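You operate a simulated robot arm through the tools that you are given. There is no shell and no other tool. Be economical: measure what you need, move in short steps, check, and stop when the job is done.

Carry out the task below with a simulated robot arm. There is one attempt and no reset: what you move stays moved.

JOB
Put the probe away and close up the chiller.
Fine: probe in its holder, port covered, low rack in, door latched, vent closed.

The check looks at the end state, three seconds after you hand in, the way a careful person would. Anything else that was tipped, shoved, dropped, spilled or broken makes it a failure.

ROBOT AND FRAMES
A 6-joint arm with a two-finger parallel gripper on a trunk, on a base that drives. Base frame: it is fixed to the floor where the robot stands at the start and does not move with it; the origin is under the middle of the robot, x ahead of it, y to its left, z up; the surface under the hand at the start is at about z = 420. Lengths are in mm, angles in rad, forces in N, time in s.
With the tool pointing down near the work surface it reaches from about 180 to 600 mm from the robot's upright axis, wherever it stands. Its first joint turns from -2.897 to 2.897 rad. Places, roughly: chiller door [500, 500, 700]; door latch [400, 800, 1000]; low rack [400, 0, 400]; port cover [500, -100, 1300]; probe holder [700, 100, 1200]; vent slider [200, -200, 1200]. Payload 3.91 kg.
The tool frame sits at the grasp point between the pads (the TCP): z along the fingers, y along the line on which they close. The tips reach 30 mm beyond it. Largest opening 110 mm; finger width 20, thickness 10; the body of the gripper, 48 by 112 mm, starts 55 mm behind the TCP.
Orientation is told as [roll, pitch, yaw] about the base's x, y, z axes, in that order, counted from this pose: with the fingers straight down and closing along the base's y, the tool's x points along the base's -x, its y along +y and its z along -z.

CONTROLS
- The arm moves only by the tool send_rows. Its argument "commands" is a list that holds one entry, the list of rows, each a list of 7 numbers: the shift along the tool's x, y, z in mm, then the turn, a rotation vector about the tool's x, y, z in rad, then the closure, from 0 (fully open) to 1 (shut). In form: [[[x, y, z, ax, ay, az, gripper], ...]]. A call has 1 to 12 rows; each row shifts and turns the commanded pose from where the row before left it, along the tool's axes as they then stand. Rows are played at 5 a second. More than 50 mm and 0.15 rad between two rows, or a gripper value outside its range, and nothing of the call is played. A pose out of reach is approached as far as the arm can. The call stops where the force on the tool passes 70 N (or 10 N more than at its start, if that is more) or the arm is blocked; 0.2 s more then pass. The fingers move at their own pace (about 45 mm/s each) and stop on an object; they squeeze with about 38 N. The grip force told is the motor's: it shows also when the fingers shut on nothing. Time passes only in rows, and 0.2 s behind the last, so rows that do not move let the fingers close. It gives the time, the measured TCP pose, the force on the tool (base axes), the opening and the grip force at its end, in the units of the frame above (readings bear some noise), with the torque about the TCP (base axes, N m) and any sound that the robot's microphone picked up.
- Cameras (640 x 400 px; columns grow to the right, rows downward): "scene" is now at [17.6, 158.2, 1535.9]; the picture's right is [-0.00, -1.00, 0.00], its down [-0.80, 0.00, -0.60] and it looks along [0.60, -0.00, -0.80] (base axes); focal length 214 px, centre (320, 200). "wrist" rides on the gripper at [71, 22, -107] in the tool frame; the picture's right is [-0.29, 0.96, 0.00], its down [-0.76, -0.23, -0.61] and it looks along [-0.58, -0.18, 0.79] (tool axes); focal length 243 px, centre (320, 200). There is no depth. A picture from a camera that has moved, and an enlarged one, comes with that camera's place and axes in the base frame and with its lens. The place of the scene camera against the robot may be out by one fixed shift of up to 18 mm in any direction.
- camera(camera): a new picture of that camera. No time passes.
- move_column(by): slides the trunk up (or, below 0, down) by that many mm; the arm and the scene camera ride with it, the base frame stays. It gives what a move gives, with no picture.
- base_move(legs): drives the robot by 1 to 6 legs, each [ahead, left, turn to the left] in mm, mm and rad, along the robot's own axes; the way and the turn of a leg run together, so that a leg with both is an arc; at most 1500 mm and 3.142 rad a leg. The arm and the cameras ride along, it lands a little off, and it stops where it bumps. It gives what a move gives.
- pan_tilt(pan, tilt): turns the head with the scene camera to pan (to the left, within 1.501 rad either way) and tilt (down, from -0.506 to 1.204), counted from straight ahead of the robot. It gives what a move gives.
- enlarge(camera, box): a new picture of the part [left, top, right, bottom] of that camera's present view, enlarged. No time passes.
- close_job(): hands the job in; it is judged then, once.

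Go step by step. Nothing tells you exact positions but the pictures and the camera data: compare them with the known pose of the tool, close in by small moves and look again before you grip or let go. The budget is 120 turns and 78 pictures, counting those below and the enlarged ones. Unless the task says otherwise, let go and move clear before handing in.

The tools are called after "Call:" by a JSON object that holds its "name" and its "arguments". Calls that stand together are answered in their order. send_rows: Moves the arm, as the interface text tells. Its arguments: {"type":"object","properties":{"commands":{"type":"array","items":{"type":"array","items":{"type":"array","items":{"type":"number"}}}}},"required":["commands"]} The other tools are called the same way: move_column (by) slides the trunk up or down; base_move (legs) drives the base; pan_tilt (pan, tilt) turns the head that bears the scene camera; camera (camera) takes a picture; enlarge (camera, box) takes an enlarged picture of a part of a camera's view; close_job () hands the job in.

At the start:

```text
clock: 0.0
ee_pos: [418.9, 213.9, 999.8]
orientation: [0.001, 0.001, -0.001]
ft_force: [0.1, -0.4, -0.2]
torque: [0.02, -0.01, -0.05]
opening: 109.9
finger_force: 0.0
trunk travel left (down, up): [-525.0, 65.0]
robot x, y, heading: [-0.4, 0.9, 0.002]
head pan, tilt: [-0.003, 0.925]
```

scene: 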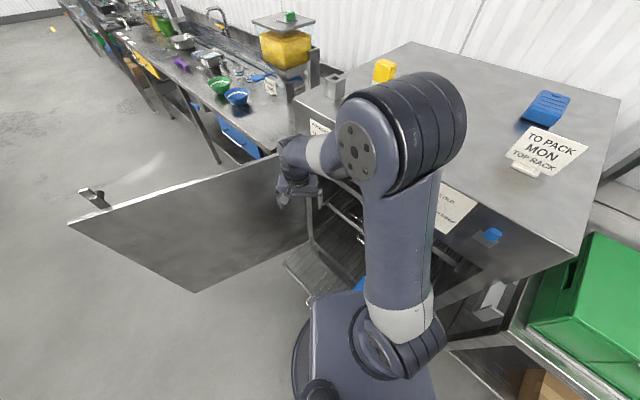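
wrist: 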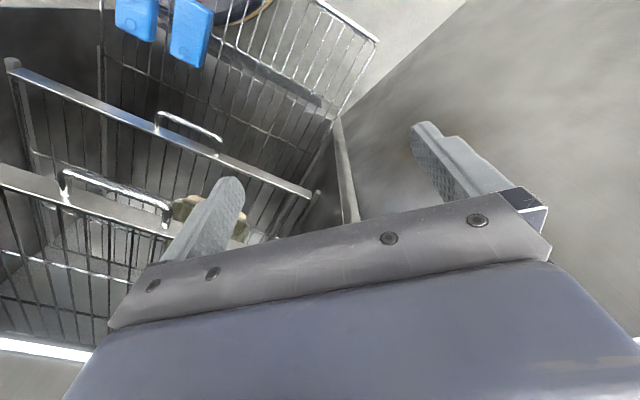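

I see an open chiller with its door swung left, racks inside, and items on top. I'll look closer at the labels and the top before moving.

Call:
{"name": "enlarge", "arguments": {"camera": "scene", "box": [280, 40, 640, 265]}}

Call:
{"name": "enlarge", "arguments": {"camera": "wrist", "box": [0, 0, 400, 250]}}

Call:
{"name": "enlarge", "arguments": {"camera": "scene", "box": [60, 120, 460, 370]}}

```text
1.78 times, centred on (460, 152) of scene
camera zoom: at [17.6, 158.2, 1535.9], right [0.0, -1.0, 0.0], down [-0.8, 0.0, -0.6], along [0.6, 0.0, -0.8], focal length 381 px, centre (71, 284)
```

zoom: 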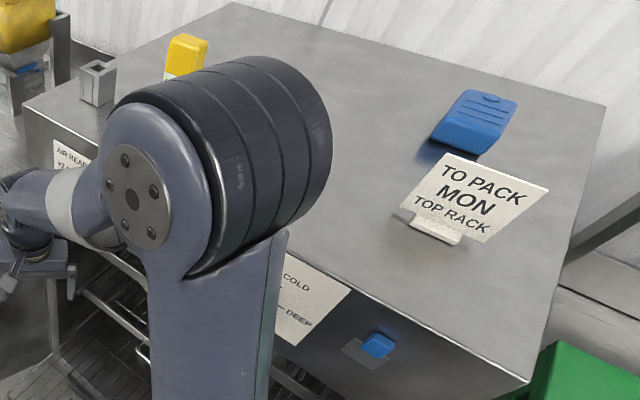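

```text
1.60 times, centred on (200, 125) of wrist
camera zoom: at [347.7, 233.8, 1106.9], right [0.29, 0.96, 0.0], down [0.76, -0.23, 0.61], along [0.58, -0.18, -0.79], focal length 388 px, centre (512, 320)
```

zoom: 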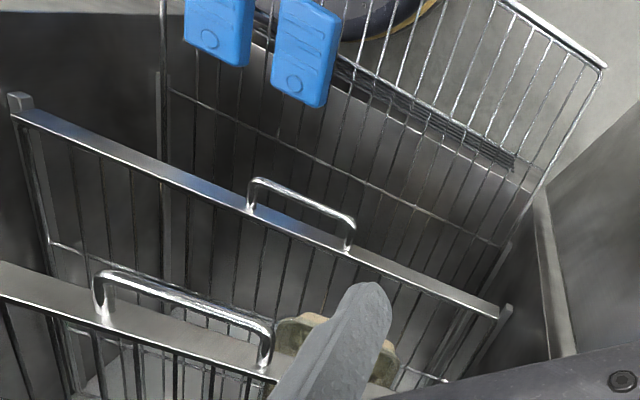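

```text
1.60 times, centred on (260, 245) of scene
camera zoom: at [17.6, 158.2, 1535.9], right [0.0, -1.0, 0.0], down [-0.8, 0.0, -0.6], along [0.6, 0.0, -0.8], focal length 343 px, centre (416, 128)
```

zoom: 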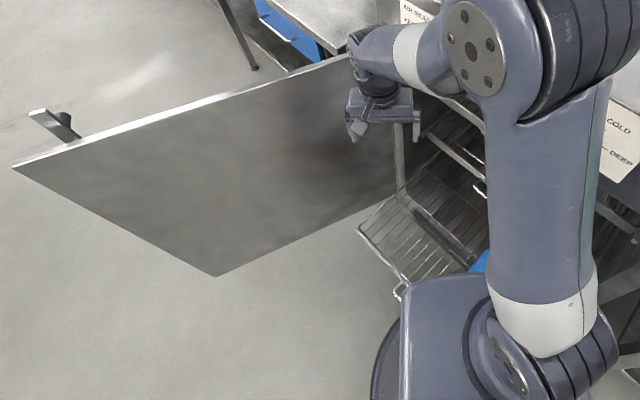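

The holder (a small metal cup) is near (700,110) on top and the vent nub is on the front right. I'll back away to get a fuller view.

Call:
{"name": "base_move", "arguments": {"legs": [[-500, 0, 0]]}}

Call:
{"name": "pan_tilt", "arguments": {"pan": 0, "tilt": 0.6}}

Call:
{"name": "camera", "arguments": {"camera": "scene"}}

Call:
{"name": "camera", "arguments": {"camera": "wrist"}}

```text
clock: 3.0
ee_pos: [-87.6, 212.5, 1000.1]
orientation: [-0.001, -0.001, -0.001]
ft_force: [0.5, -0.1, 0.0]
torque: [0.0, -0.02, 0.0]
opening: 109.9
finger_force: 0.1
trunk travel left (down, up): [-525.0, 65.0]
robot x, y, heading: [-507.1, -1.9, 0.004]
head pan, tilt: [-0.003, 0.925]
```

```text
clock: 3.8
ee_pos: [-87.1, 212.2, 1000.4]
orientation: [0.002, 0.0, 0.002]
ft_force: [-0.1, 0.6, 0.0]
torque: [-0.02, -0.01, 0.03]
opening: 110.0
finger_force: 0.1
trunk travel left (down, up): [-525.0, 65.0]
robot x, y, heading: [-504.0, 1.0, -0.002]
head pan, tilt: [0.0, 0.6]
```

```text
72 pictures are left
camera scene: at [-473.8, 158.5, 1562.4], right [0.0, -1.0, 0.0], down [-0.57, 0.0, -0.82], along [0.82, 0.0, -0.57], focal length 214 px, centre (320, 200)
```

scene: 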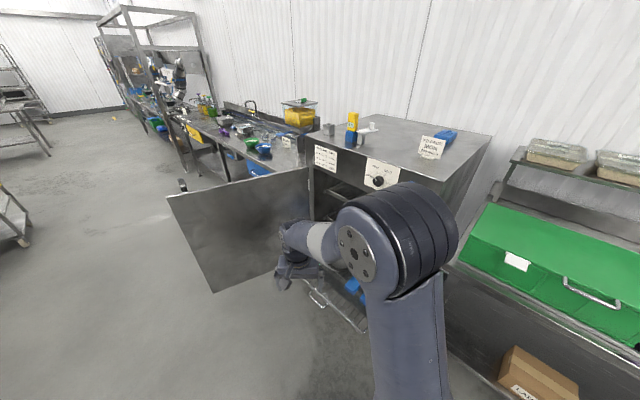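

```text
71 pictures are left
camera wrist: at [-158.0, 233.8, 1106.9], right [0.29, 0.96, 0.0], down [0.76, -0.23, 0.61], along [0.58, -0.18, -0.79], focal length 243 px, centre (320, 200)
```

wrist: 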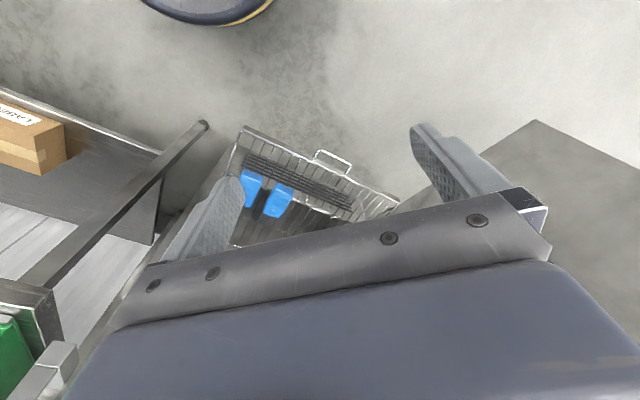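

The arm blocks part of the view; zooming on the chiller top and the front.

Call:
{"name": "enlarge", "arguments": {"camera": "scene", "box": [300, 95, 500, 220]}}

Call:
{"name": "enlarge", "arguments": {"camera": "scene", "box": [150, 150, 390, 350]}}

```text
3.20 times, centred on (400, 158) of scene
camera zoom: at [-473.8, 158.5, 1562.4], right [0.0, -1.0, 0.0], down [-0.57, 0.0, -0.82], along [0.82, 0.0, -0.57], focal length 686 px, centre (64, 336)
```

zoom: 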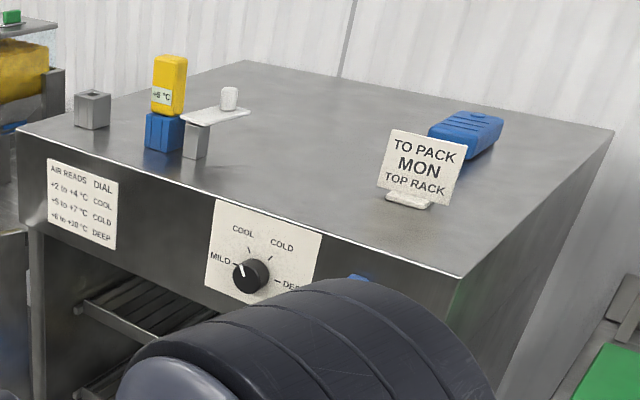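

```text
2.00 times, centred on (270, 250) of scene
camera zoom: at [-473.8, 158.5, 1562.4], right [0.0, -1.0, 0.0], down [-0.57, 0.0, -0.82], along [0.82, 0.0, -0.57], focal length 429 px, centre (420, 100)
```

zoom: 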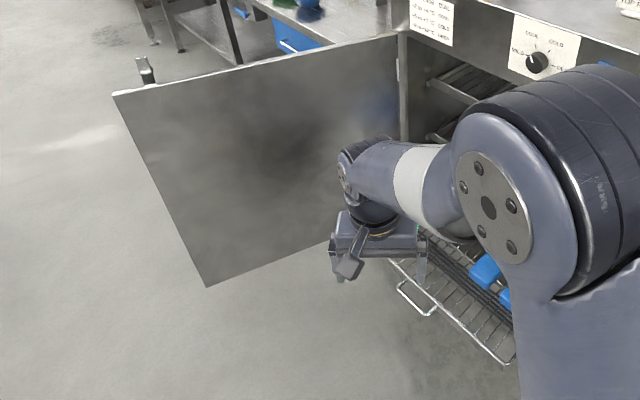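

The chiller is yawed about 45° (front faces −x,+y), with the door open at its left side, the probe in a blue block on top, a white swivel plate next to it, and the low rack pulled out. I'll turn and go stand in front of the opening.

Call:
{"name": "base_move", "arguments": {"legs": [[0, 0, -0.77], [-44, 0, 0], [0, 556, 0]]}}

Call:
{"name": "camera", "arguments": {"camera": "scene"}}

Call:
{"name": "camera", "arguments": {"camera": "wrist"}}

```text
clock: 9.5
ee_pos: [299.3, 299.0, 1000.0]
orientation: [0.0, 0.0, -0.763]
ft_force: [0.9, 0.3, -0.5]
torque: [0.02, -0.03, 0.01]
opening: 110.0
finger_force: 0.0
trunk travel left (down, up): [-525.0, 65.0]
robot x, y, heading: [-149.5, 432.3, -0.767]
head pan, tilt: [0.0, 0.6]
```

```text
68 pictures are left
camera scene: at [-19.3, 530.5, 1562.5], right [-0.69, -0.72, 0.0], down [-0.41, 0.39, -0.83], along [0.6, -0.57, -0.56], focal length 214 px, centre (320, 200)
```

scene: 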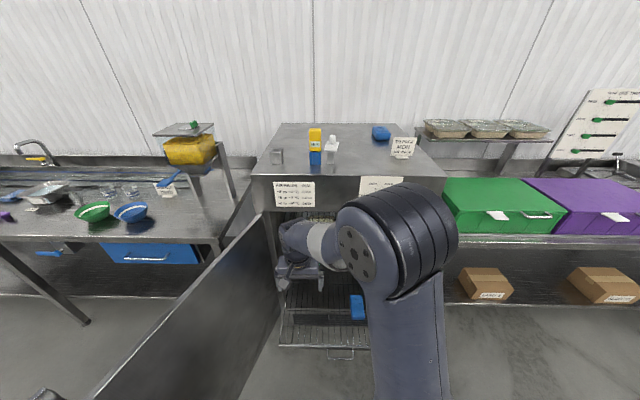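

```text
67 pictures are left
camera wrist: at [264.1, 362.2, 1106.9], right [0.87, 0.49, 0.0], down [0.39, -0.69, 0.61], along [0.3, -0.53, -0.79], focal length 243 px, centre (320, 200)
```

wrist: 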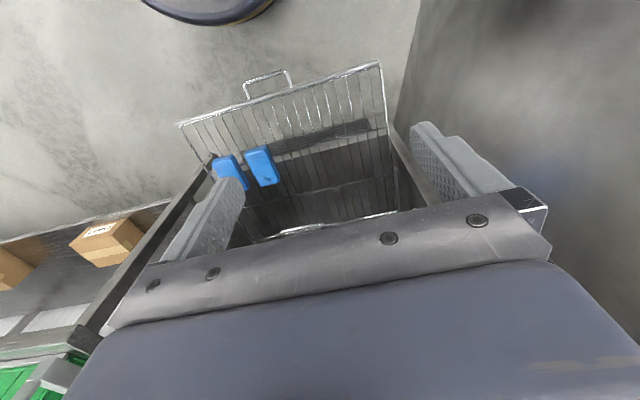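

The low rack's handle triangulates to about (220,175,420), roughly 230 mm out. Zooming in on it.

Call:
{"name": "enlarge", "arguments": {"camera": "scene", "box": [260, 190, 400, 370]}}

Call:
{"name": "enlarge", "arguments": {"camera": "wrist", "box": [160, 50, 420, 240]}}

Call:
{"name": "enlarge", "arguments": {"camera": "scene", "box": [250, 110, 450, 220]}}

```text
2.22 times, centred on (330, 280) of scene
camera zoom: at [-19.3, 530.5, 1562.5], right [-0.69, -0.72, 0.0], down [-0.41, 0.39, -0.83], along [0.6, -0.57, -0.56], focal length 477 px, centre (298, 22)
```

zoom: 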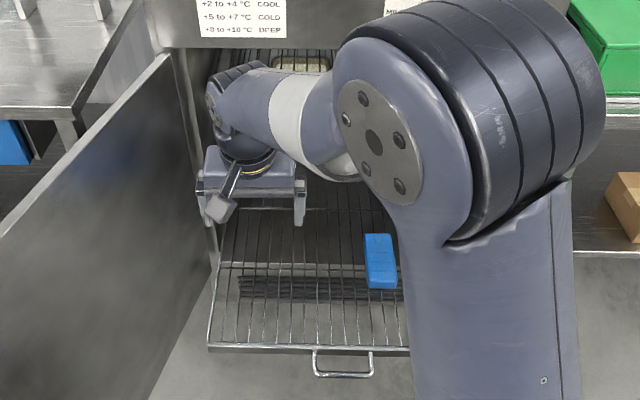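

```text
2.11 times, centred on (290, 145) of wrist
camera zoom: at [264.1, 362.2, 1106.9], right [0.87, 0.49, 0.0], down [0.39, -0.69, 0.61], along [0.3, -0.53, -0.79], focal length 511 px, centre (383, 316)
```

zoom: 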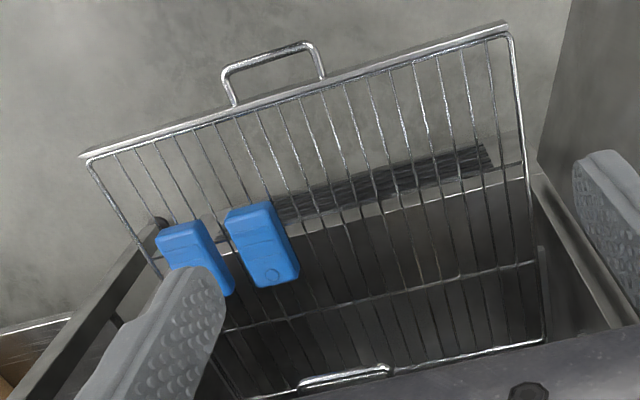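

```text
3.20 times, centred on (350, 165) of scene
camera zoom: at [-19.3, 530.5, 1562.5], right [-0.69, -0.72, 0.0], down [-0.41, 0.39, -0.83], along [0.6, -0.57, -0.56], focal length 686 px, centre (224, 312)
```

zoom: 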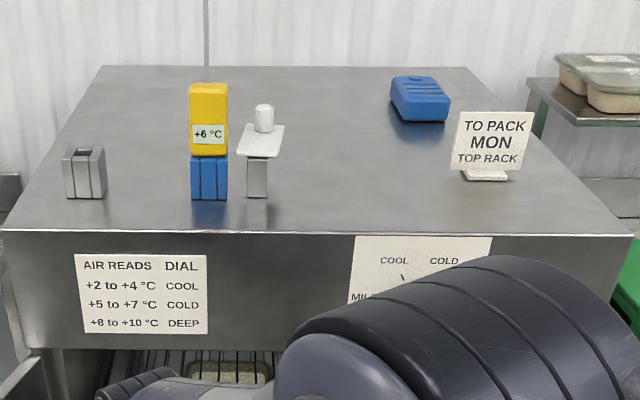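

The rack bar is around (203,190,425). I'll back off 200 mm, lower the trunk, close the fingers, tilt a little, and then push the handle inward.

Call:
{"name": "base_move", "arguments": {"legs": [[-200, 0, 0]]}}

Call:
{"name": "move_column", "arguments": {"by": -480}}

Call:
{"name": "send_rows", "arguments": {"commands": [[[0, -48, 0, 0, -0.1, 0, 1], [0, -48, 0, 0, -0.1, 0, 1], [0, -48, 0, 0, -0.1, 0, 1]]]}}

Call:
{"name": "camera", "arguments": {"camera": "wrist"}}

Call:
{"name": "camera", "arguments": {"camera": "scene"}}

```text
clock: 11.1
ee_pos: [157.6, 435.3, 999.6]
orientation: [-0.001, -0.001, -0.766]
ft_force: [0.1, 1.0, 0.6]
torque: [0.01, -0.01, 0.03]
opening: 109.9
finger_force: 0.0
trunk travel left (down, up): [-525.0, 65.0]
robot x, y, heading: [-289.7, 573.5, -0.758]
head pan, tilt: [0.0, 0.6]
```

```text
refused: -480 is not a number from -400 to 400
```

```text
clock: 11.9
ee_pos: [57.7, 332.2, 1000.8]
orientation: [-0.001, -0.3, -0.763]
ft_force: [-0.8, -0.3, -0.5]
torque: [0.0, 0.03, 0.01]
opening: 39.4
finger_force: 0.2
trunk travel left (down, up): [-525.0, 65.0]
robot x, y, heading: [-293.5, 569.7, -0.763]
head pan, tilt: [0.0, 0.6]
```

```text
63 pictures are left
camera wrist: at [0.8, 415.7, 1081.9], right [0.86, 0.5, 0.09], down [0.23, -0.54, 0.81], along [0.45, -0.67, -0.59], focal length 243 px, centre (320, 200)
```

wrist: 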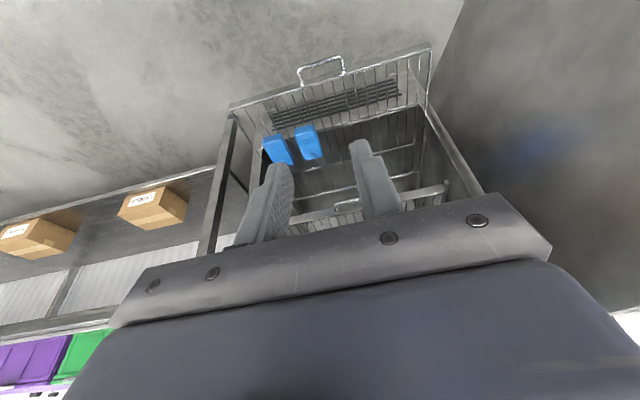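

```text
62 pictures are left
camera scene: at [-162.4, 667.6, 1562.5], right [-0.69, -0.72, 0.0], down [-0.41, 0.39, -0.83], along [0.6, -0.57, -0.56], focal length 214 px, centre (320, 200)
```

scene: 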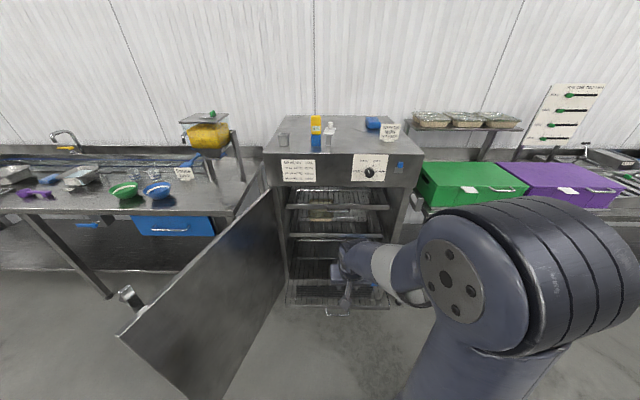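

Handle confirmed at about (201,186,425), laterally aligned with the tool. Lowering the trunk now.

Call:
{"name": "move_column", "arguments": {"by": -400}}

Call:
{"name": "move_column", "arguments": {"by": -122}}

Call:
{"name": "send_rows", "arguments": {"commands": [[[-5, 0, 16, 0, 0, 0, 1], [-5, 0, 16, 0, 0, 0, 1], [-5, 0, 16, 0, 0, 0, 1]]]}}

Call:
{"name": "camera", "arguments": {"camera": "wrist"}}

Call:
{"name": "camera", "arguments": {"camera": "scene"}}

```text
clock: 15.7
ee_pos: [57.6, 332.8, 600.8]
orientation: [0.0, -0.3, -0.764]
ft_force: [0.4, -0.6, -0.1]
torque: [0.02, 0.0, 0.0]
opening: 0.0
finger_force: 37.5
trunk travel left (down, up): [-125.0, 465.0]
robot x, y, heading: [-290.5, 568.3, -0.766]
head pan, tilt: [0.0, 0.6]
```

```text
clock: 17.3
ee_pos: [59.0, 332.6, 479.4]
orientation: [0.0, -0.3, -0.765]
ft_force: [1.1, 0.9, -0.6]
torque: [0.0, -0.01, -0.01]
opening: 0.0
finger_force: 37.4
trunk travel left (down, up): [-3.0, 587.0]
robot x, y, heading: [-292.5, 570.5, -0.769]
head pan, tilt: [0.0, 0.6]
```

```text
clock: 18.1
ee_pos: [78.8, 312.3, 437.6]
orientation: [0.001, -0.301, -0.763]
ft_force: [0.7, -0.8, -0.6]
torque: [0.01, -0.02, -0.01]
opening: 0.0
finger_force: 37.6
trunk travel left (down, up): [-3.0, 587.0]
robot x, y, heading: [-294.0, 574.0, -0.765]
head pan, tilt: [0.0, 0.6]
```

```text
61 pictures are left
camera wrist: at [22.2, 395.7, 518.7], right [0.86, 0.5, 0.09], down [0.23, -0.54, 0.81], along [0.45, -0.67, -0.59], focal length 243 px, centre (320, 200)
```

wrist: 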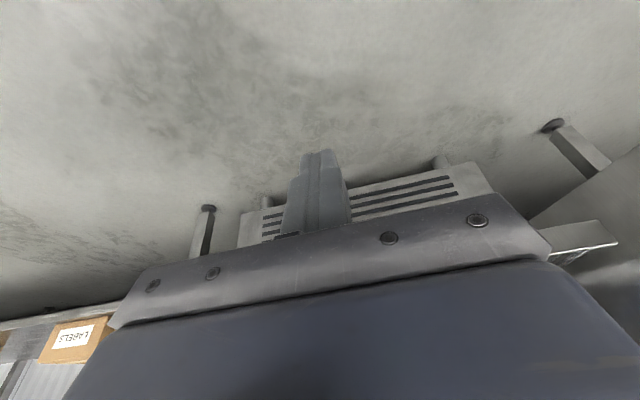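

```text
60 pictures are left
camera scene: at [-162.5, 667.7, 1040.5], right [-0.69, -0.72, 0.0], down [-0.41, 0.39, -0.83], along [0.6, -0.57, -0.56], focal length 214 px, centre (320, 200)
```

scene: 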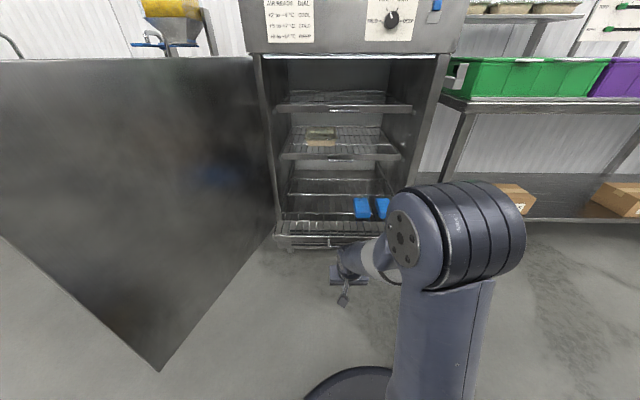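

Good view of the interior now; zooming on the low rack relative to the gripper.

Call:
{"name": "enlarge", "arguments": {"camera": "scene", "box": [250, 80, 450, 310]}}

```text
1.74 times, centred on (350, 195) of scene
camera zoom: at [-162.5, 667.7, 1040.5], right [-0.69, -0.72, 0.0], down [-0.41, 0.39, -0.83], along [0.6, -0.57, -0.56], focal length 373 px, centre (268, 209)
```

zoom: 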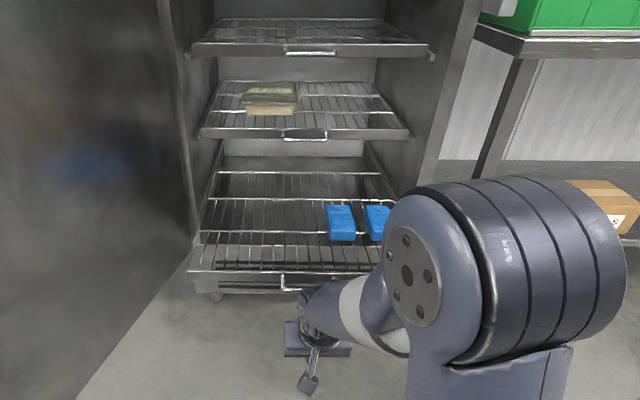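

The rack rail and handle sit just ahead of the fingers. Advancing to near contact.

Call:
{"name": "send_rows", "arguments": {"commands": [[[-30, 0, 24, 0, 0, 0, 1], [-38.2, 0, 11.8, 0, 0, 0, 1], [-38.2, 0, 11.8, 0, 0, 0, 1], [-20, 0, 6.2, 0, 0, 0, 1]]]}}

Call:
{"name": "enlarge", "arguments": {"camera": "scene", "box": [250, 80, 450, 310]}}

Call:
{"name": "camera", "arguments": {"camera": "wrist"}}

```text
clock: 19.1
ee_pos: [177.7, 217.3, 424.5]
orientation: [0.0, -0.299, -0.764]
ft_force: [-0.3, -0.3, -0.1]
torque: [0.01, 0.0, 0.03]
opening: 0.0
finger_force: 38.0
trunk travel left (down, up): [-3.0, 587.0]
robot x, y, heading: [-292.5, 571.8, -0.761]
head pan, tilt: [0.0, 0.6]
```

```text
1.74 times, centred on (350, 195) of scene
camera zoom: at [-162.5, 667.6, 1040.5], right [-0.69, -0.72, 0.0], down [-0.41, 0.39, -0.83], along [0.6, -0.57, -0.56], focal length 373 px, centre (268, 209)
```

zoom: 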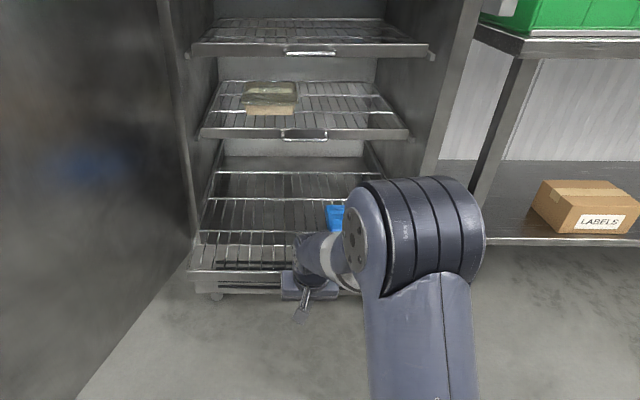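

```text
57 pictures are left
camera wrist: at [121.0, 300.9, 505.7], right [0.86, 0.5, 0.09], down [0.24, -0.54, 0.81], along [0.45, -0.67, -0.59], focal length 243 px, centre (320, 200)
```

wrist: 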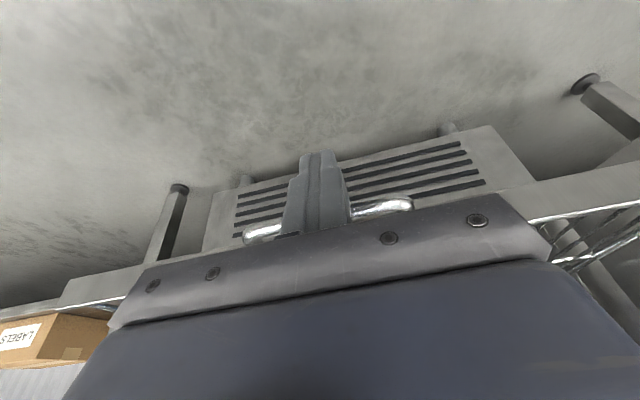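

The handle bar is right behind the fingers at about z 418. Pushing gently.

Call:
{"name": "send_rows", "arguments": {"commands": [[[-19.1, 0, 5.9, 0, 0, 0, 1], [-14.3, 0, 4.4, 0, 0, 0, 1], [-14.3, 0, 4.4, 0, 0, 0, 1], [-14.3, 0, 4.4, 0, 0, 0, 1], [-14.3, 0, 4.4, 0, 0, 0, 1]]]}}

Call:
{"name": "enlarge", "arguments": {"camera": "scene", "box": [250, 80, 450, 310]}}

```text
clock: 20.3
ee_pos: [236.4, 162.0, 423.7]
orientation: [0.0, -0.3, -0.765]
ft_force: [-0.8, -0.2, 0.6]
torque: [0.01, 0.01, 0.02]
opening: 0.0
finger_force: 38.3
trunk travel left (down, up): [-3.0, 587.0]
robot x, y, heading: [-293.0, 571.8, -0.764]
head pan, tilt: [0.0, 0.6]
```

```text
1.74 times, centred on (350, 195) of scene
camera zoom: at [-162.4, 667.6, 1040.5], right [-0.69, -0.72, 0.0], down [-0.41, 0.39, -0.83], along [0.6, -0.57, -0.56], focal length 373 px, centre (268, 209)
```

zoom: 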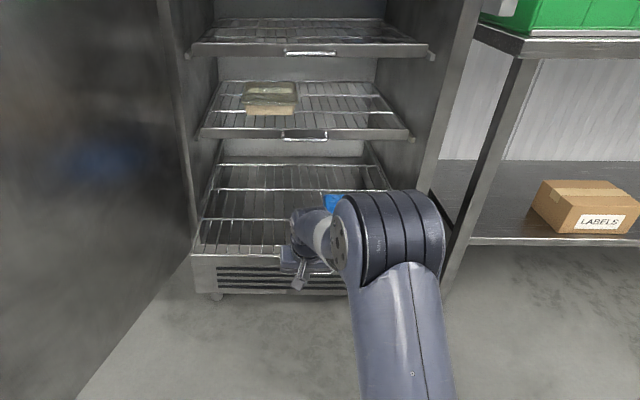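

The rack is sliding in with little force. I'll retract, drive 200 mm closer, and continue pushing.

Call:
{"name": "send_rows", "arguments": {"commands": [[[46, 0, -14.2, 0, 0, 0, 1], [46, 0, -14.2, 0, 0, 0, 1], [46, 0, -14.2, 0, 0, 0, 1], [46, 0, -14.2, 0, 0, 0, 1], [40, 0, -12.4, 0, 0, 0, 1]]]}}

Call:
{"name": "base_move", "arguments": {"legs": [[205, 0, 0]]}}

Call:
{"name": "camera", "arguments": {"camera": "wrist"}}

Call:
{"name": "camera", "arguments": {"camera": "scene"}}

```text
clock: 21.5
ee_pos: [65.4, 324.0, 423.0]
orientation: [-0.001, -0.3, -0.764]
ft_force: [0.3, -0.5, 0.3]
torque: [0.03, -0.01, 0.0]
opening: 0.0
finger_force: 36.9
trunk travel left (down, up): [-3.0, 587.0]
robot x, y, heading: [-294.5, 570.2, -0.764]
head pan, tilt: [0.0, 0.6]
```

```text
clock: 23.1
ee_pos: [214.5, 183.0, 423.0]
orientation: [0.0, -0.3, -0.765]
ft_force: [-0.3, -0.1, 0.7]
torque: [0.0, 0.01, 0.0]
opening: 0.1
finger_force: 37.6
trunk travel left (down, up): [-3.0, 587.0]
robot x, y, heading: [-143.1, 430.1, -0.766]
head pan, tilt: [0.0, 0.6]
```

```text
55 pictures are left
camera wrist: at [157.2, 266.4, 504.0], right [0.86, 0.5, 0.09], down [0.23, -0.54, 0.81], along [0.45, -0.67, -0.59], focal length 243 px, centre (320, 200)
```

wrist: 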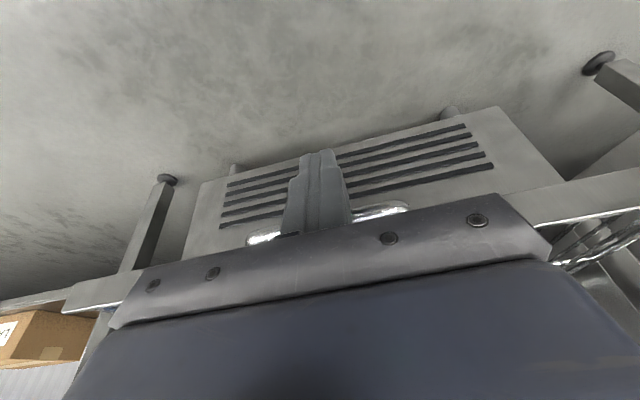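

```text
54 pictures are left
camera scene: at [-14.1, 525.3, 1040.5], right [-0.69, -0.72, 0.0], down [-0.41, 0.39, -0.83], along [0.6, -0.57, -0.56], focal length 214 px, centre (320, 200)
```

scene: 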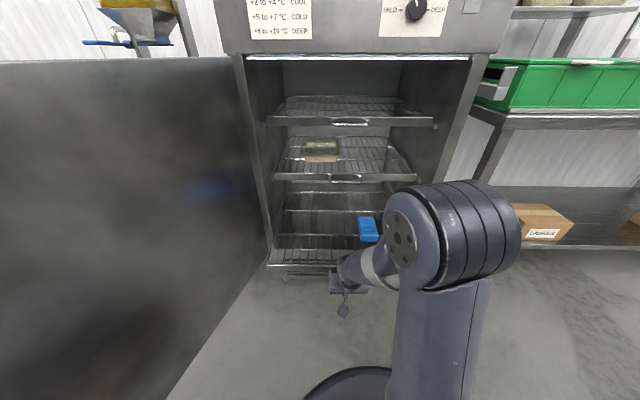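

Continuing the push with fine steps.

Call:
{"name": "send_rows", "arguments": {"commands": [[[-28.7, 0, 8.9, 0, 0, 0, 1], [-19.1, 0, 5.9, 0, 0, 0, 1], [-19.1, 0, 5.9, 0, 0, 0, 1], [-19.1, 0, 5.9, 0, 0, 0, 1], [-19.1, 0, 5.9, 0, 0, 0, 1], [-19.1, 0, 5.9, 0, 0, 0, 1], [-19.1, 0, 5.9, 0, 0, 0, 1]]]}}

Call:
{"name": "enlarge", "arguments": {"camera": "scene", "box": [230, 80, 450, 310]}}

```text
clock: 24.7
ee_pos: [323.1, 77.6, 424.5]
orientation: [0.0, -0.302, -0.765]
ft_force: [-0.4, -0.3, 0.6]
torque: [0.01, 0.0, 0.03]
opening: 0.1
finger_force: 37.5
trunk travel left (down, up): [-3.0, 587.0]
robot x, y, heading: [-143.2, 429.7, -0.762]
head pan, tilt: [0.0, 0.6]
```

```text
1.74 times, centred on (340, 195) of scene
camera zoom: at [-14.1, 525.3, 1040.5], right [-0.69, -0.72, 0.0], down [-0.41, 0.39, -0.83], along [0.6, -0.57, -0.56], focal length 373 px, centre (285, 209)
```

zoom: 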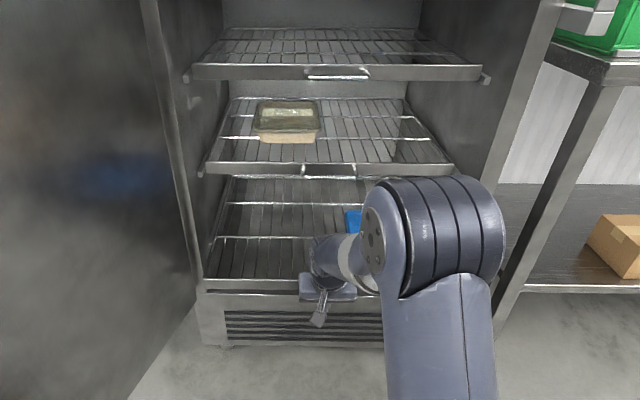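

Still sliding freely; continuing.

Call:
{"name": "send_rows", "arguments": {"commands": [[[-14.3, 0, 4.4, 0, 0, 0, 1], [-14.3, 0, 4.4, 0, 0, 0, 1], [-14.3, 0, 4.4, 0, 0, 0, 1], [-14.3, 0, 4.4, 0, 0, 0, 1]]]}}

Call:
{"name": "enlarge", "arguments": {"camera": "scene", "box": [230, 80, 450, 310]}}

```text
clock: 25.7
ee_pos: [365.7, 37.3, 423.3]
orientation: [0.001, -0.302, -0.765]
ft_force: [0.8, 0.3, 0.0]
torque: [0.0, 0.03, 0.04]
opening: 0.0
finger_force: 37.3
trunk travel left (down, up): [-3.0, 587.0]
robot x, y, heading: [-140.3, 428.4, -0.766]
head pan, tilt: [0.0, 0.6]
```

```text
1.74 times, centred on (340, 195) of scene
camera zoom: at [-14.2, 525.3, 1040.5], right [-0.69, -0.72, 0.0], down [-0.41, 0.39, -0.83], along [0.6, -0.57, -0.56], focal length 373 px, centre (285, 209)
```

zoom: 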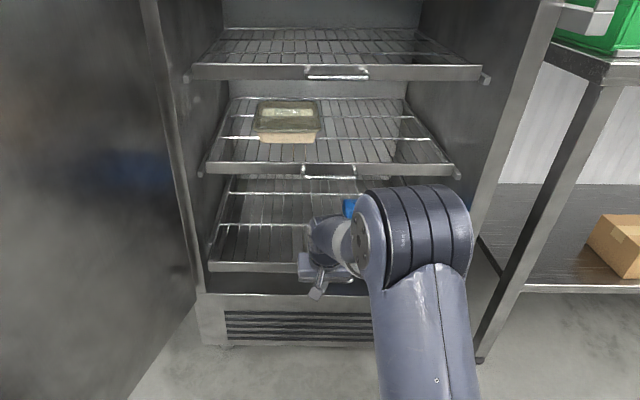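

The rail is just entering; upper racks sit about 60 mm deeper. Continuing until it stops.

Call:
{"name": "send_rows", "arguments": {"commands": [[[-9.55, 0, 2.95, 0, 0, 0, 1], [-9.55, 0, 2.95, 0, 0, 0, 1], [-9.55, 0, 2.95, 0, 0, 0, 1], [-9.55, 0, 2.95, 0, 0, 0, 1]]]}}

Call:
{"name": "enlarge", "arguments": {"camera": "scene", "box": [230, 80, 450, 310]}}

```text
clock: 26.7
ee_pos: [394.7, 9.0, 424.5]
orientation: [0.001, -0.302, -0.764]
ft_force: [-0.4, 0.5, -0.4]
torque: [0.04, 0.0, -0.01]
opening: 0.0
finger_force: 37.3
trunk travel left (down, up): [-3.0, 587.0]
robot x, y, heading: [-144.1, 428.0, -0.765]
head pan, tilt: [0.0, 0.6]
```

```text
1.74 times, centred on (340, 195) of scene
camera zoom: at [-14.2, 525.3, 1040.5], right [-0.69, -0.72, 0.0], down [-0.41, 0.39, -0.83], along [0.6, -0.57, -0.56], focal length 373 px, centre (285, 209)
```

zoom: 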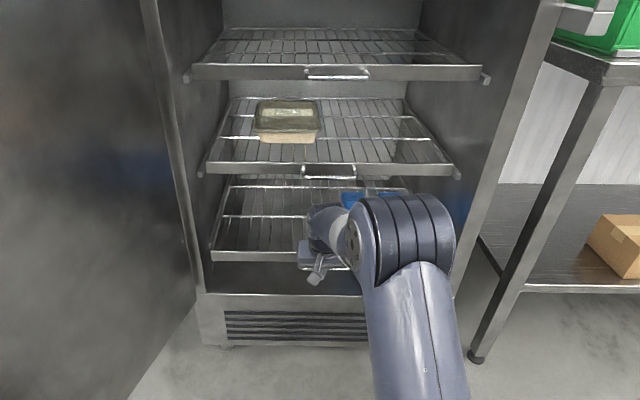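

Still free with no resistance; pushing a bit more.

Call:
{"name": "send_rows", "arguments": {"commands": [[[-9.55, 0, 2.95, 0, 0, 0, 1], [-9.55, 0, 2.95, 0, 0, 0, 1], [-9.55, 0, 2.95, 0, 0, 0, 1]]]}}

Call:
{"name": "enlarge", "arguments": {"camera": "scene", "box": [230, 80, 450, 310]}}

```text
clock: 27.5
ee_pos: [416.3, -12.5, 423.1]
orientation: [0.001, -0.301, -0.765]
ft_force: [-0.2, 1.5, -1.0]
torque: [0.02, 0.05, 0.02]
opening: 0.0
finger_force: 38.0
trunk travel left (down, up): [-3.0, 587.0]
robot x, y, heading: [-141.7, 427.2, -0.765]
head pan, tilt: [0.0, 0.6]
```

```text
1.74 times, centred on (340, 195) of scene
camera zoom: at [-14.1, 525.3, 1040.5], right [-0.69, -0.72, 0.0], down [-0.41, 0.39, -0.83], along [0.6, -0.57, -0.56], focal length 373 px, centre (285, 209)
```

zoom: 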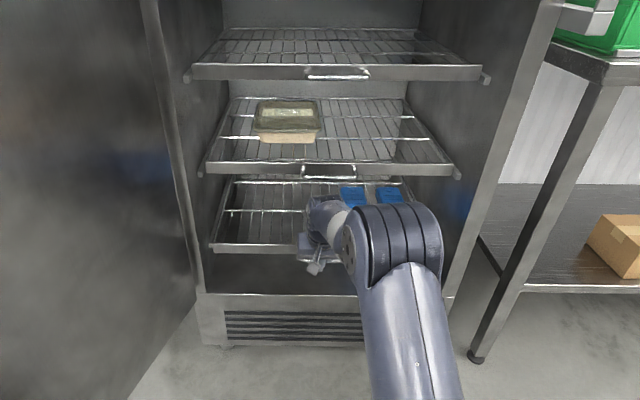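

Nearly level with the upper racks; continuing to the stop.

Call:
{"name": "send_rows", "arguments": {"commands": [[[-9.55, 0, 2.95, 0, 0, 0, 1], [-9.55, 0, 2.95, 0, 0, 0, 1], [-9.55, 0, 2.95, 0, 0, 0, 1]]]}}

Call:
{"name": "enlarge", "arguments": {"camera": "scene", "box": [230, 80, 450, 310]}}

```text
clock: 28.3
ee_pos: [437.7, -33.2, 423.4]
orientation: [0.0, -0.3, -0.764]
ft_force: [-0.6, 0.1, -0.8]
torque: [-0.01, 0.01, 0.05]
opening: 0.0
finger_force: 37.4
trunk travel left (down, up): [-3.0, 587.0]
robot x, y, heading: [-145.3, 423.8, -0.768]
head pan, tilt: [0.0, 0.6]
```

```text
1.74 times, centred on (340, 195) of scene
camera zoom: at [-14.1, 525.3, 1040.5], right [-0.69, -0.72, 0.0], down [-0.41, 0.39, -0.83], along [0.6, -0.57, -0.56], focal length 373 px, centre (285, 209)
```

zoom: 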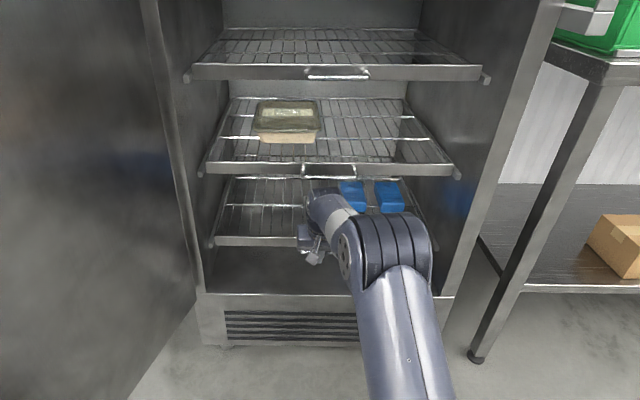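

Still no stop felt; continuing in smaller steps.

Call:
{"name": "send_rows", "arguments": {"commands": [[[-7.6, 0, 2.4, 0, 0, 0, 1], [-7.6, 0, 2.4, 0, 0, 0, 1], [-7.6, 0, 2.4, 0, 0, 0, 1]]]}}

Call:
{"name": "enlarge", "arguments": {"camera": "scene", "box": [230, 80, 450, 310]}}

```text
clock: 28.9
ee_pos: [442.5, -37.3, 415.0]
orientation: [-0.001, -0.267, -0.763]
ft_force: [-0.2, 1.8, -0.9]
torque: [0.01, 0.02, 0.0]
opening: 0.1
finger_force: 37.7
trunk travel left (down, up): [-3.0, 587.0]
robot x, y, heading: [-141.6, 431.4, -0.763]
head pan, tilt: [0.0, 0.6]
stopped in row 3: the force on the tool passed its limit at 104 N (the readings are from after the stop); the commanded pose is now the measured one
```

```text
1.74 times, centred on (340, 195) of scene
camera zoom: at [-15.2, 526.3, 1040.4], right [-0.69, -0.72, 0.0], down [-0.41, 0.39, -0.83], along [0.6, -0.57, -0.56], focal length 373 px, centre (285, 209)
```

zoom: 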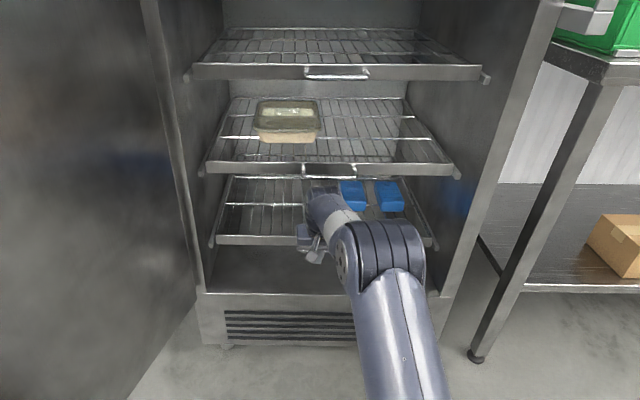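

The rack hit its stop: it is in. Retracting the arm, then rising to look over the top.

Call:
{"name": "send_rows", "arguments": {"commands": [[[24, 0, -6.6, 0, 0, 0, 1], [46, 0, -12.6, 0, 0, 0, 1], [46, 0, -12.6, 0, 0, 0, 1], [46, 0, -12.6, 0, 0, 0, 1], [46, 0, -12.6, 0, 0, 0, 1], [46, 0, -12.6, 0, 0, 0, 0.2]]]}}

Call:
{"name": "base_move", "arguments": {"legs": [[-250, 0, 0]]}}

Call:
{"name": "camera", "arguments": {"camera": "scene"}}

Call:
{"name": "move_column", "arguments": {"by": 400}}

Call:
{"name": "move_column", "arguments": {"by": 180}}

```text
clock: 30.3
ee_pos: [252.2, 145.7, 416.2]
orientation: [-0.001, -0.27, -0.763]
ft_force: [0.3, 0.2, 0.0]
torque: [-0.01, 0.0, -0.05]
opening: 32.6
finger_force: 0.0
trunk travel left (down, up): [-3.0, 587.0]
robot x, y, heading: [-146.3, 429.2, -0.765]
head pan, tilt: [0.0, 0.6]
```

```text
clock: 32.1
ee_pos: [72.4, 315.2, 417.4]
orientation: [-0.002, -0.269, -0.762]
ft_force: [-0.2, -0.6, 0.9]
torque: [-0.01, 0.01, 0.0]
opening: 88.0
finger_force: 0.2
trunk travel left (down, up): [-3.0, 587.0]
robot x, y, heading: [-324.5, 604.5, -0.762]
head pan, tilt: [0.0, 0.6]
```

```text
47 pictures are left
camera scene: at [-194.3, 698.0, 1040.5], right [-0.69, -0.72, 0.0], down [-0.41, 0.39, -0.83], along [0.6, -0.57, -0.56], focal length 214 px, centre (320, 200)
```

scene: 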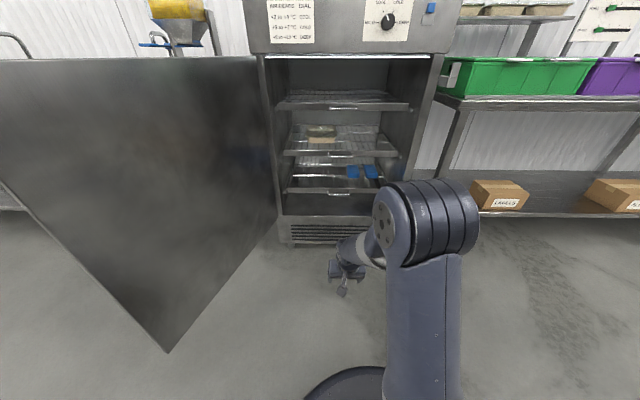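

```text
clock: 36.0
ee_pos: [72.9, 316.5, 816.0]
orientation: [-0.001, -0.268, -0.763]
ft_force: [-0.1, 1.0, 0.3]
torque: [-0.01, 0.01, -0.03]
opening: 88.1
finger_force: 0.0
trunk travel left (down, up): [-403.0, 187.0]
robot x, y, heading: [-328.9, 600.8, -0.765]
head pan, tilt: [0.0, 0.6]
```

```text
clock: 38.0
ee_pos: [72.3, 316.4, 996.3]
orientation: [-0.002, -0.27, -0.763]
ft_force: [-0.1, -0.1, -0.9]
torque: [-0.02, 0.03, 0.0]
opening: 87.9
finger_force: 0.0
trunk travel left (down, up): [-583.0, 7.0]
robot x, y, heading: [-321.4, 604.2, -0.764]
head pan, tilt: [0.0, 0.6]
```

The rack is level with the others. Raising the arm to view the chiller top with the wrist camera.

Call:
{"name": "send_rows", "arguments": {"commands": [[[-12.8, 0, -46.3, 0, 0, 0, 0], [-12.8, 0, -46.3, 0, 0, 0, 0], [-12.8, 0, -46.3, 0, 0, 0, 0], [-12.8, 0, -46.3, 0, 0, 0, 0], [-12.8, 0, -46.3, 0, 0, 0, 0], [-12.8, 0, -46.3, 0, 0, 0, 0], [-12.8, 0, -46.3, 0, 0, 0, 0], [-12.8, 0, -46.3, 0, 0, 0, 0], [-12.8, 0, -46.3, 0, 0, 0, 0]]]}}

Call:
{"name": "base_move", "arguments": {"legs": [[200, 0, 0]]}}

Call:
{"name": "camera", "arguments": {"camera": "wrist"}}

Call:
{"name": "camera", "arguments": {"camera": "scene"}}

```text
clock: 40.0
ee_pos: [72.6, 317.7, 1427.8]
orientation: [-0.001, -0.267, -0.762]
ft_force: [0.9, 0.8, 0.4]
torque: [0.0, -0.02, -0.01]
opening: 109.9
finger_force: 0.1
trunk travel left (down, up): [-583.0, 7.0]
robot x, y, heading: [-324.2, 604.2, -0.764]
head pan, tilt: [0.0, 0.6]
```

```text
clock: 41.6
ee_pos: [220.4, 178.1, 1425.8]
orientation: [-0.002, -0.268, -0.761]
ft_force: [0.1, -0.8, 0.0]
torque: [0.03, 0.03, 0.05]
opening: 110.2
finger_force: 0.1
trunk travel left (down, up): [-583.0, 7.0]
robot x, y, heading: [-179.9, 465.0, -0.763]
head pan, tilt: [0.0, 0.6]
```

```text
46 pictures are left
camera wrist: at [164.6, 260.4, 1511.4], right [0.86, 0.5, 0.07], down [0.26, -0.56, 0.79], along [0.44, -0.66, -0.61], focal length 243 px, centre (320, 200)
```

wrist: 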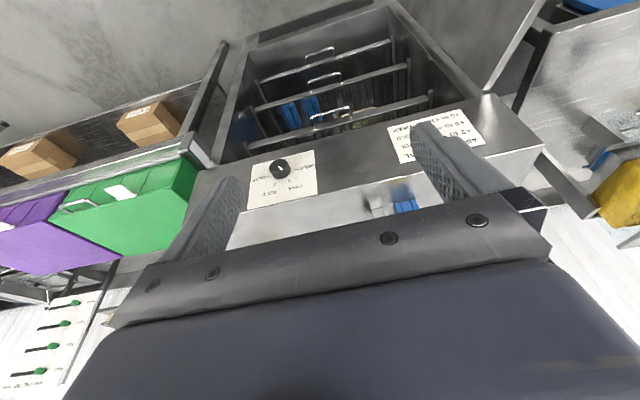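

```text
45 pictures are left
camera scene: at [-48.6, 558.7, 1620.5], right [-0.69, -0.72, 0.0], down [-0.41, 0.39, -0.82], along [0.6, -0.57, -0.57], focal length 214 px, centre (320, 200)
```

scene: 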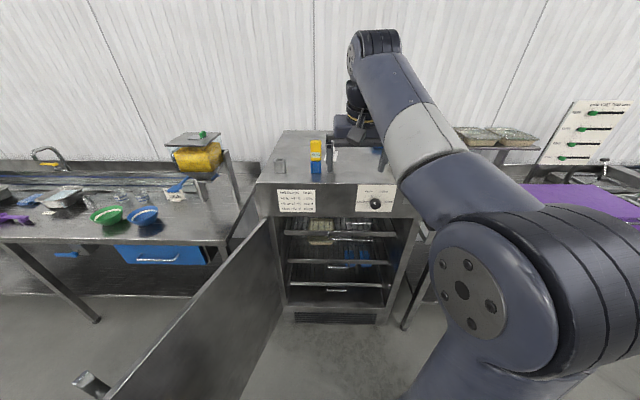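

The arm clears the chiller top. Driving closer so that the wrist camera overlooks the top.

Call:
{"name": "base_move", "arguments": {"legs": [[330, 0, 0]]}}

Call:
{"name": "camera", "arguments": {"camera": "wrist"}}

Call:
{"name": "enlarge", "arguments": {"camera": "scene", "box": [240, 130, 440, 255]}}

```text
clock: 43.7
ee_pos: [457.2, -47.9, 1428.1]
orientation: [-0.001, -0.27, -0.761]
ft_force: [-0.1, -0.3, 0.6]
torque: [0.04, 0.02, 0.0]
opening: 110.1
finger_force: 0.0
trunk travel left (down, up): [-583.0, 7.0]
robot x, y, heading: [55.2, 237.3, -0.761]
head pan, tilt: [0.0, 0.6]
```

```text
44 pictures are left
camera wrist: at [401.9, 34.6, 1511.5], right [0.86, 0.5, 0.07], down [0.26, -0.56, 0.79], along [0.44, -0.66, -0.61], focal length 243 px, centre (320, 200)
```

wrist: 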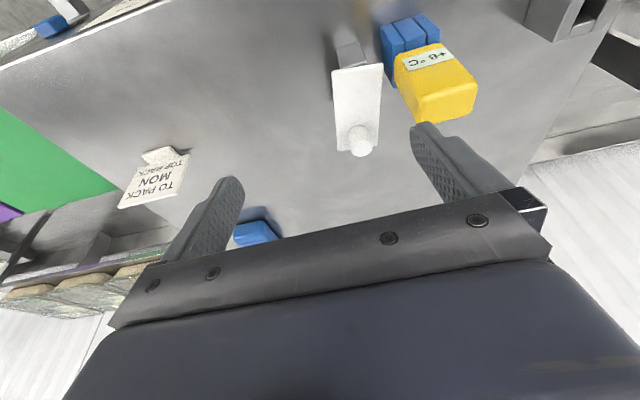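

```text
3.20 times, centred on (340, 192) of scene
camera zoom: at [188.4, 332.6, 1620.5], right [-0.69, -0.72, 0.0], down [-0.41, 0.39, -0.82], along [0.6, -0.57, -0.57], focal length 686 px, centre (256, 224)
```

zoom: 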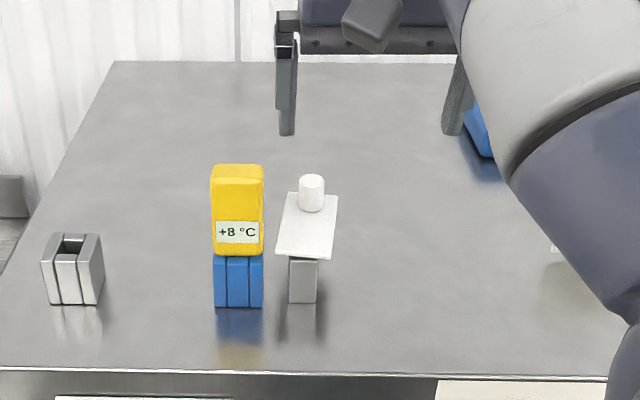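

The plate pivots on the grey post beside the blue port, with its knob at the far end; the probe sits in the port. Zooming to measure.

Call:
{"name": "enlarge", "arguments": {"camera": "wrist", "box": [300, 0, 620, 200]}}

```text
2.00 times, centred on (460, 100) of wrist
camera zoom: at [401.9, 34.6, 1511.5], right [0.86, 0.5, 0.07], down [0.26, -0.56, 0.79], along [0.44, -0.66, -0.61], focal length 485 px, centre (40, 400)
```

zoom: 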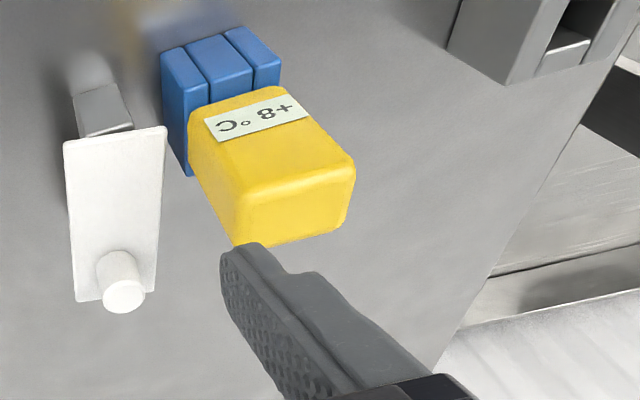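

I estimate the probe at forward/left coordinates f≈405, l≈386 (top z≈1340), the holder 154 mm to its left, same depth. Moving the base closer for reach, then placing the tool vertically above the probe.

Call:
{"name": "base_move", "arguments": {"legs": [[80, 60, 0]]}}

Call:
{"name": "send_rows", "arguments": {"commands": [[[0, 0, -20, 0, 0.135, 0, 0], [0, 0, -20, 0, 0.135, 0, 0], [40, 23, -5, 0, 0, 0, 0], [40, 23, -5, 0, 0, 0, 0]]]}}

Call:
{"name": "camera", "arguments": {"camera": "wrist"}}

Call:
{"name": "enlarge", "arguments": {"camera": "scene", "box": [200, 120, 440, 270]}}

```text
clock: 44.9
ee_pos: [556.0, -60.1, 1426.4]
orientation: [-0.002, -0.267, -0.76]
ft_force: [-0.1, -0.2, 0.4]
torque: [-0.01, -0.01, -0.02]
opening: 110.1
finger_force: 0.0
trunk travel left (down, up): [-583.0, 7.0]
robot x, y, heading: [156.4, 222.3, -0.765]
head pan, tilt: [0.0, 0.6]
```

```text
clock: 45.9
ee_pos: [512.1, 42.4, 1418.7]
orientation: [-0.003, -0.003, -0.764]
ft_force: [0.8, 0.4, 0.5]
torque: [0.01, 0.01, 0.03]
opening: 109.9
finger_force: 0.1
out of reach, approached as far as the arm can: row 2
trunk travel left (down, up): [-583.0, 7.0]
robot x, y, heading: [163.0, 221.9, -0.762]
head pan, tilt: [0.0, 0.6]
```

```text
41 pictures are left
camera wrist: at [475.2, 108.0, 1525.7], right [0.87, 0.49, 0.0], down [0.39, -0.69, 0.61], along [0.3, -0.53, -0.79], focal length 243 px, centre (320, 200)
```

wrist: 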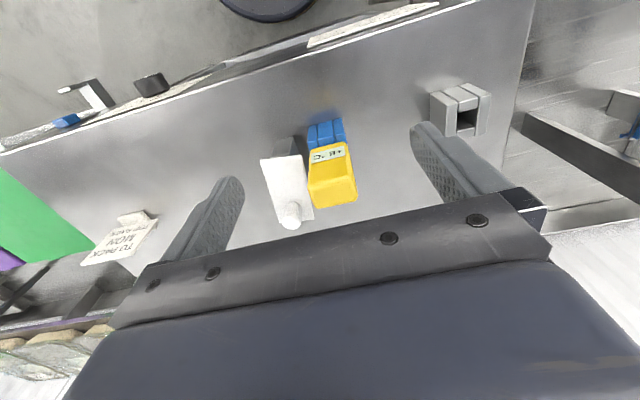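

```text
2.67 times, centred on (320, 195) of scene
camera zoom: at [286.9, 321.5, 1620.5], right [-0.69, -0.72, 0.0], down [-0.41, 0.39, -0.83], along [0.6, -0.57, -0.56], focal length 572 px, centre (320, 213)
```

zoom: 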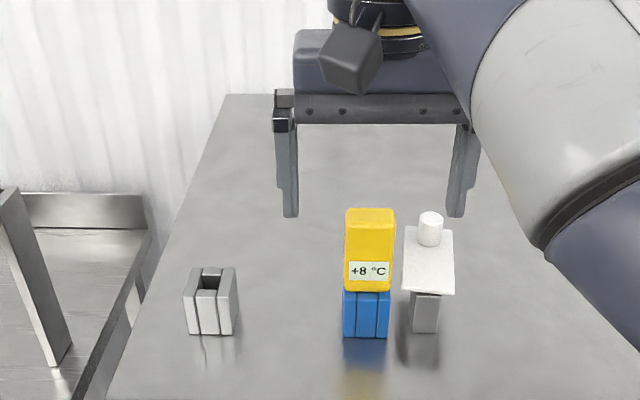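

Wrist and scene agree: probe centre f≈400, l≈380; holder l≈533, f≈404. Moving above the probe and checking.

Call:
{"name": "send_rows", "arguments": {"commands": [[[-30, -2, 0, 0, 0, 0, 0], [-29, -2.5, 0, 0, 0, 0, 0], [0, 0, 15, 0, 0, 0, 0]]]}}

Call:
{"name": "enlarge", "arguments": {"camera": "scene", "box": [200, 120, 440, 270]}}

Call:
{"name": "camera", "arguments": {"camera": "wrist"}}

```text
clock: 46.7
ee_pos: [550.3, -1.5, 1395.3]
orientation: [-0.003, 0.002, -0.76]
ft_force: [-0.6, 0.2, -0.2]
torque: [-0.02, 0.03, 0.03]
opening: 110.3
finger_force: 0.1
out of reach, approached as far as the arm can: row 1, 2
trunk travel left (down, up): [-583.0, 7.0]
robot x, y, heading: [157.8, 223.1, -0.759]
head pan, tilt: [0.0, 0.6]
```

```text
2.67 times, centred on (320, 195) of scene
camera zoom: at [287.1, 320.9, 1620.5], right [-0.69, -0.72, 0.0], down [-0.41, 0.39, -0.83], along [0.6, -0.57, -0.56], focal length 572 px, centre (320, 213)
```

zoom: 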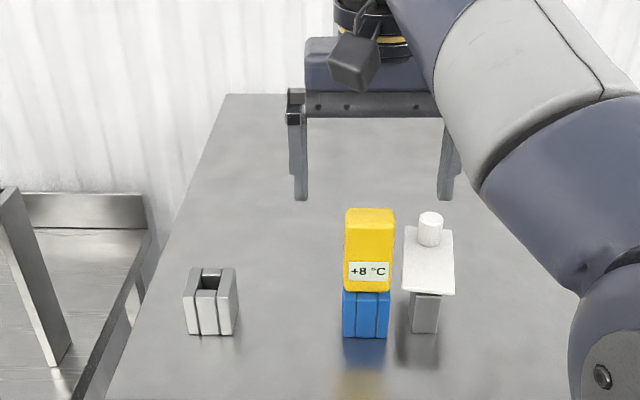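

```text
38 pictures are left
camera wrist: at [514.1, 63.2, 1503.0], right [0.87, 0.49, 0.0], down [0.39, -0.69, 0.61], along [0.3, -0.53, -0.79], focal length 243 px, centre (320, 200)
```

wrist: 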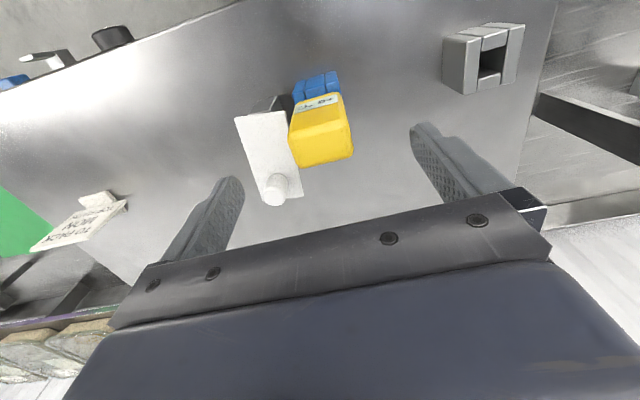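

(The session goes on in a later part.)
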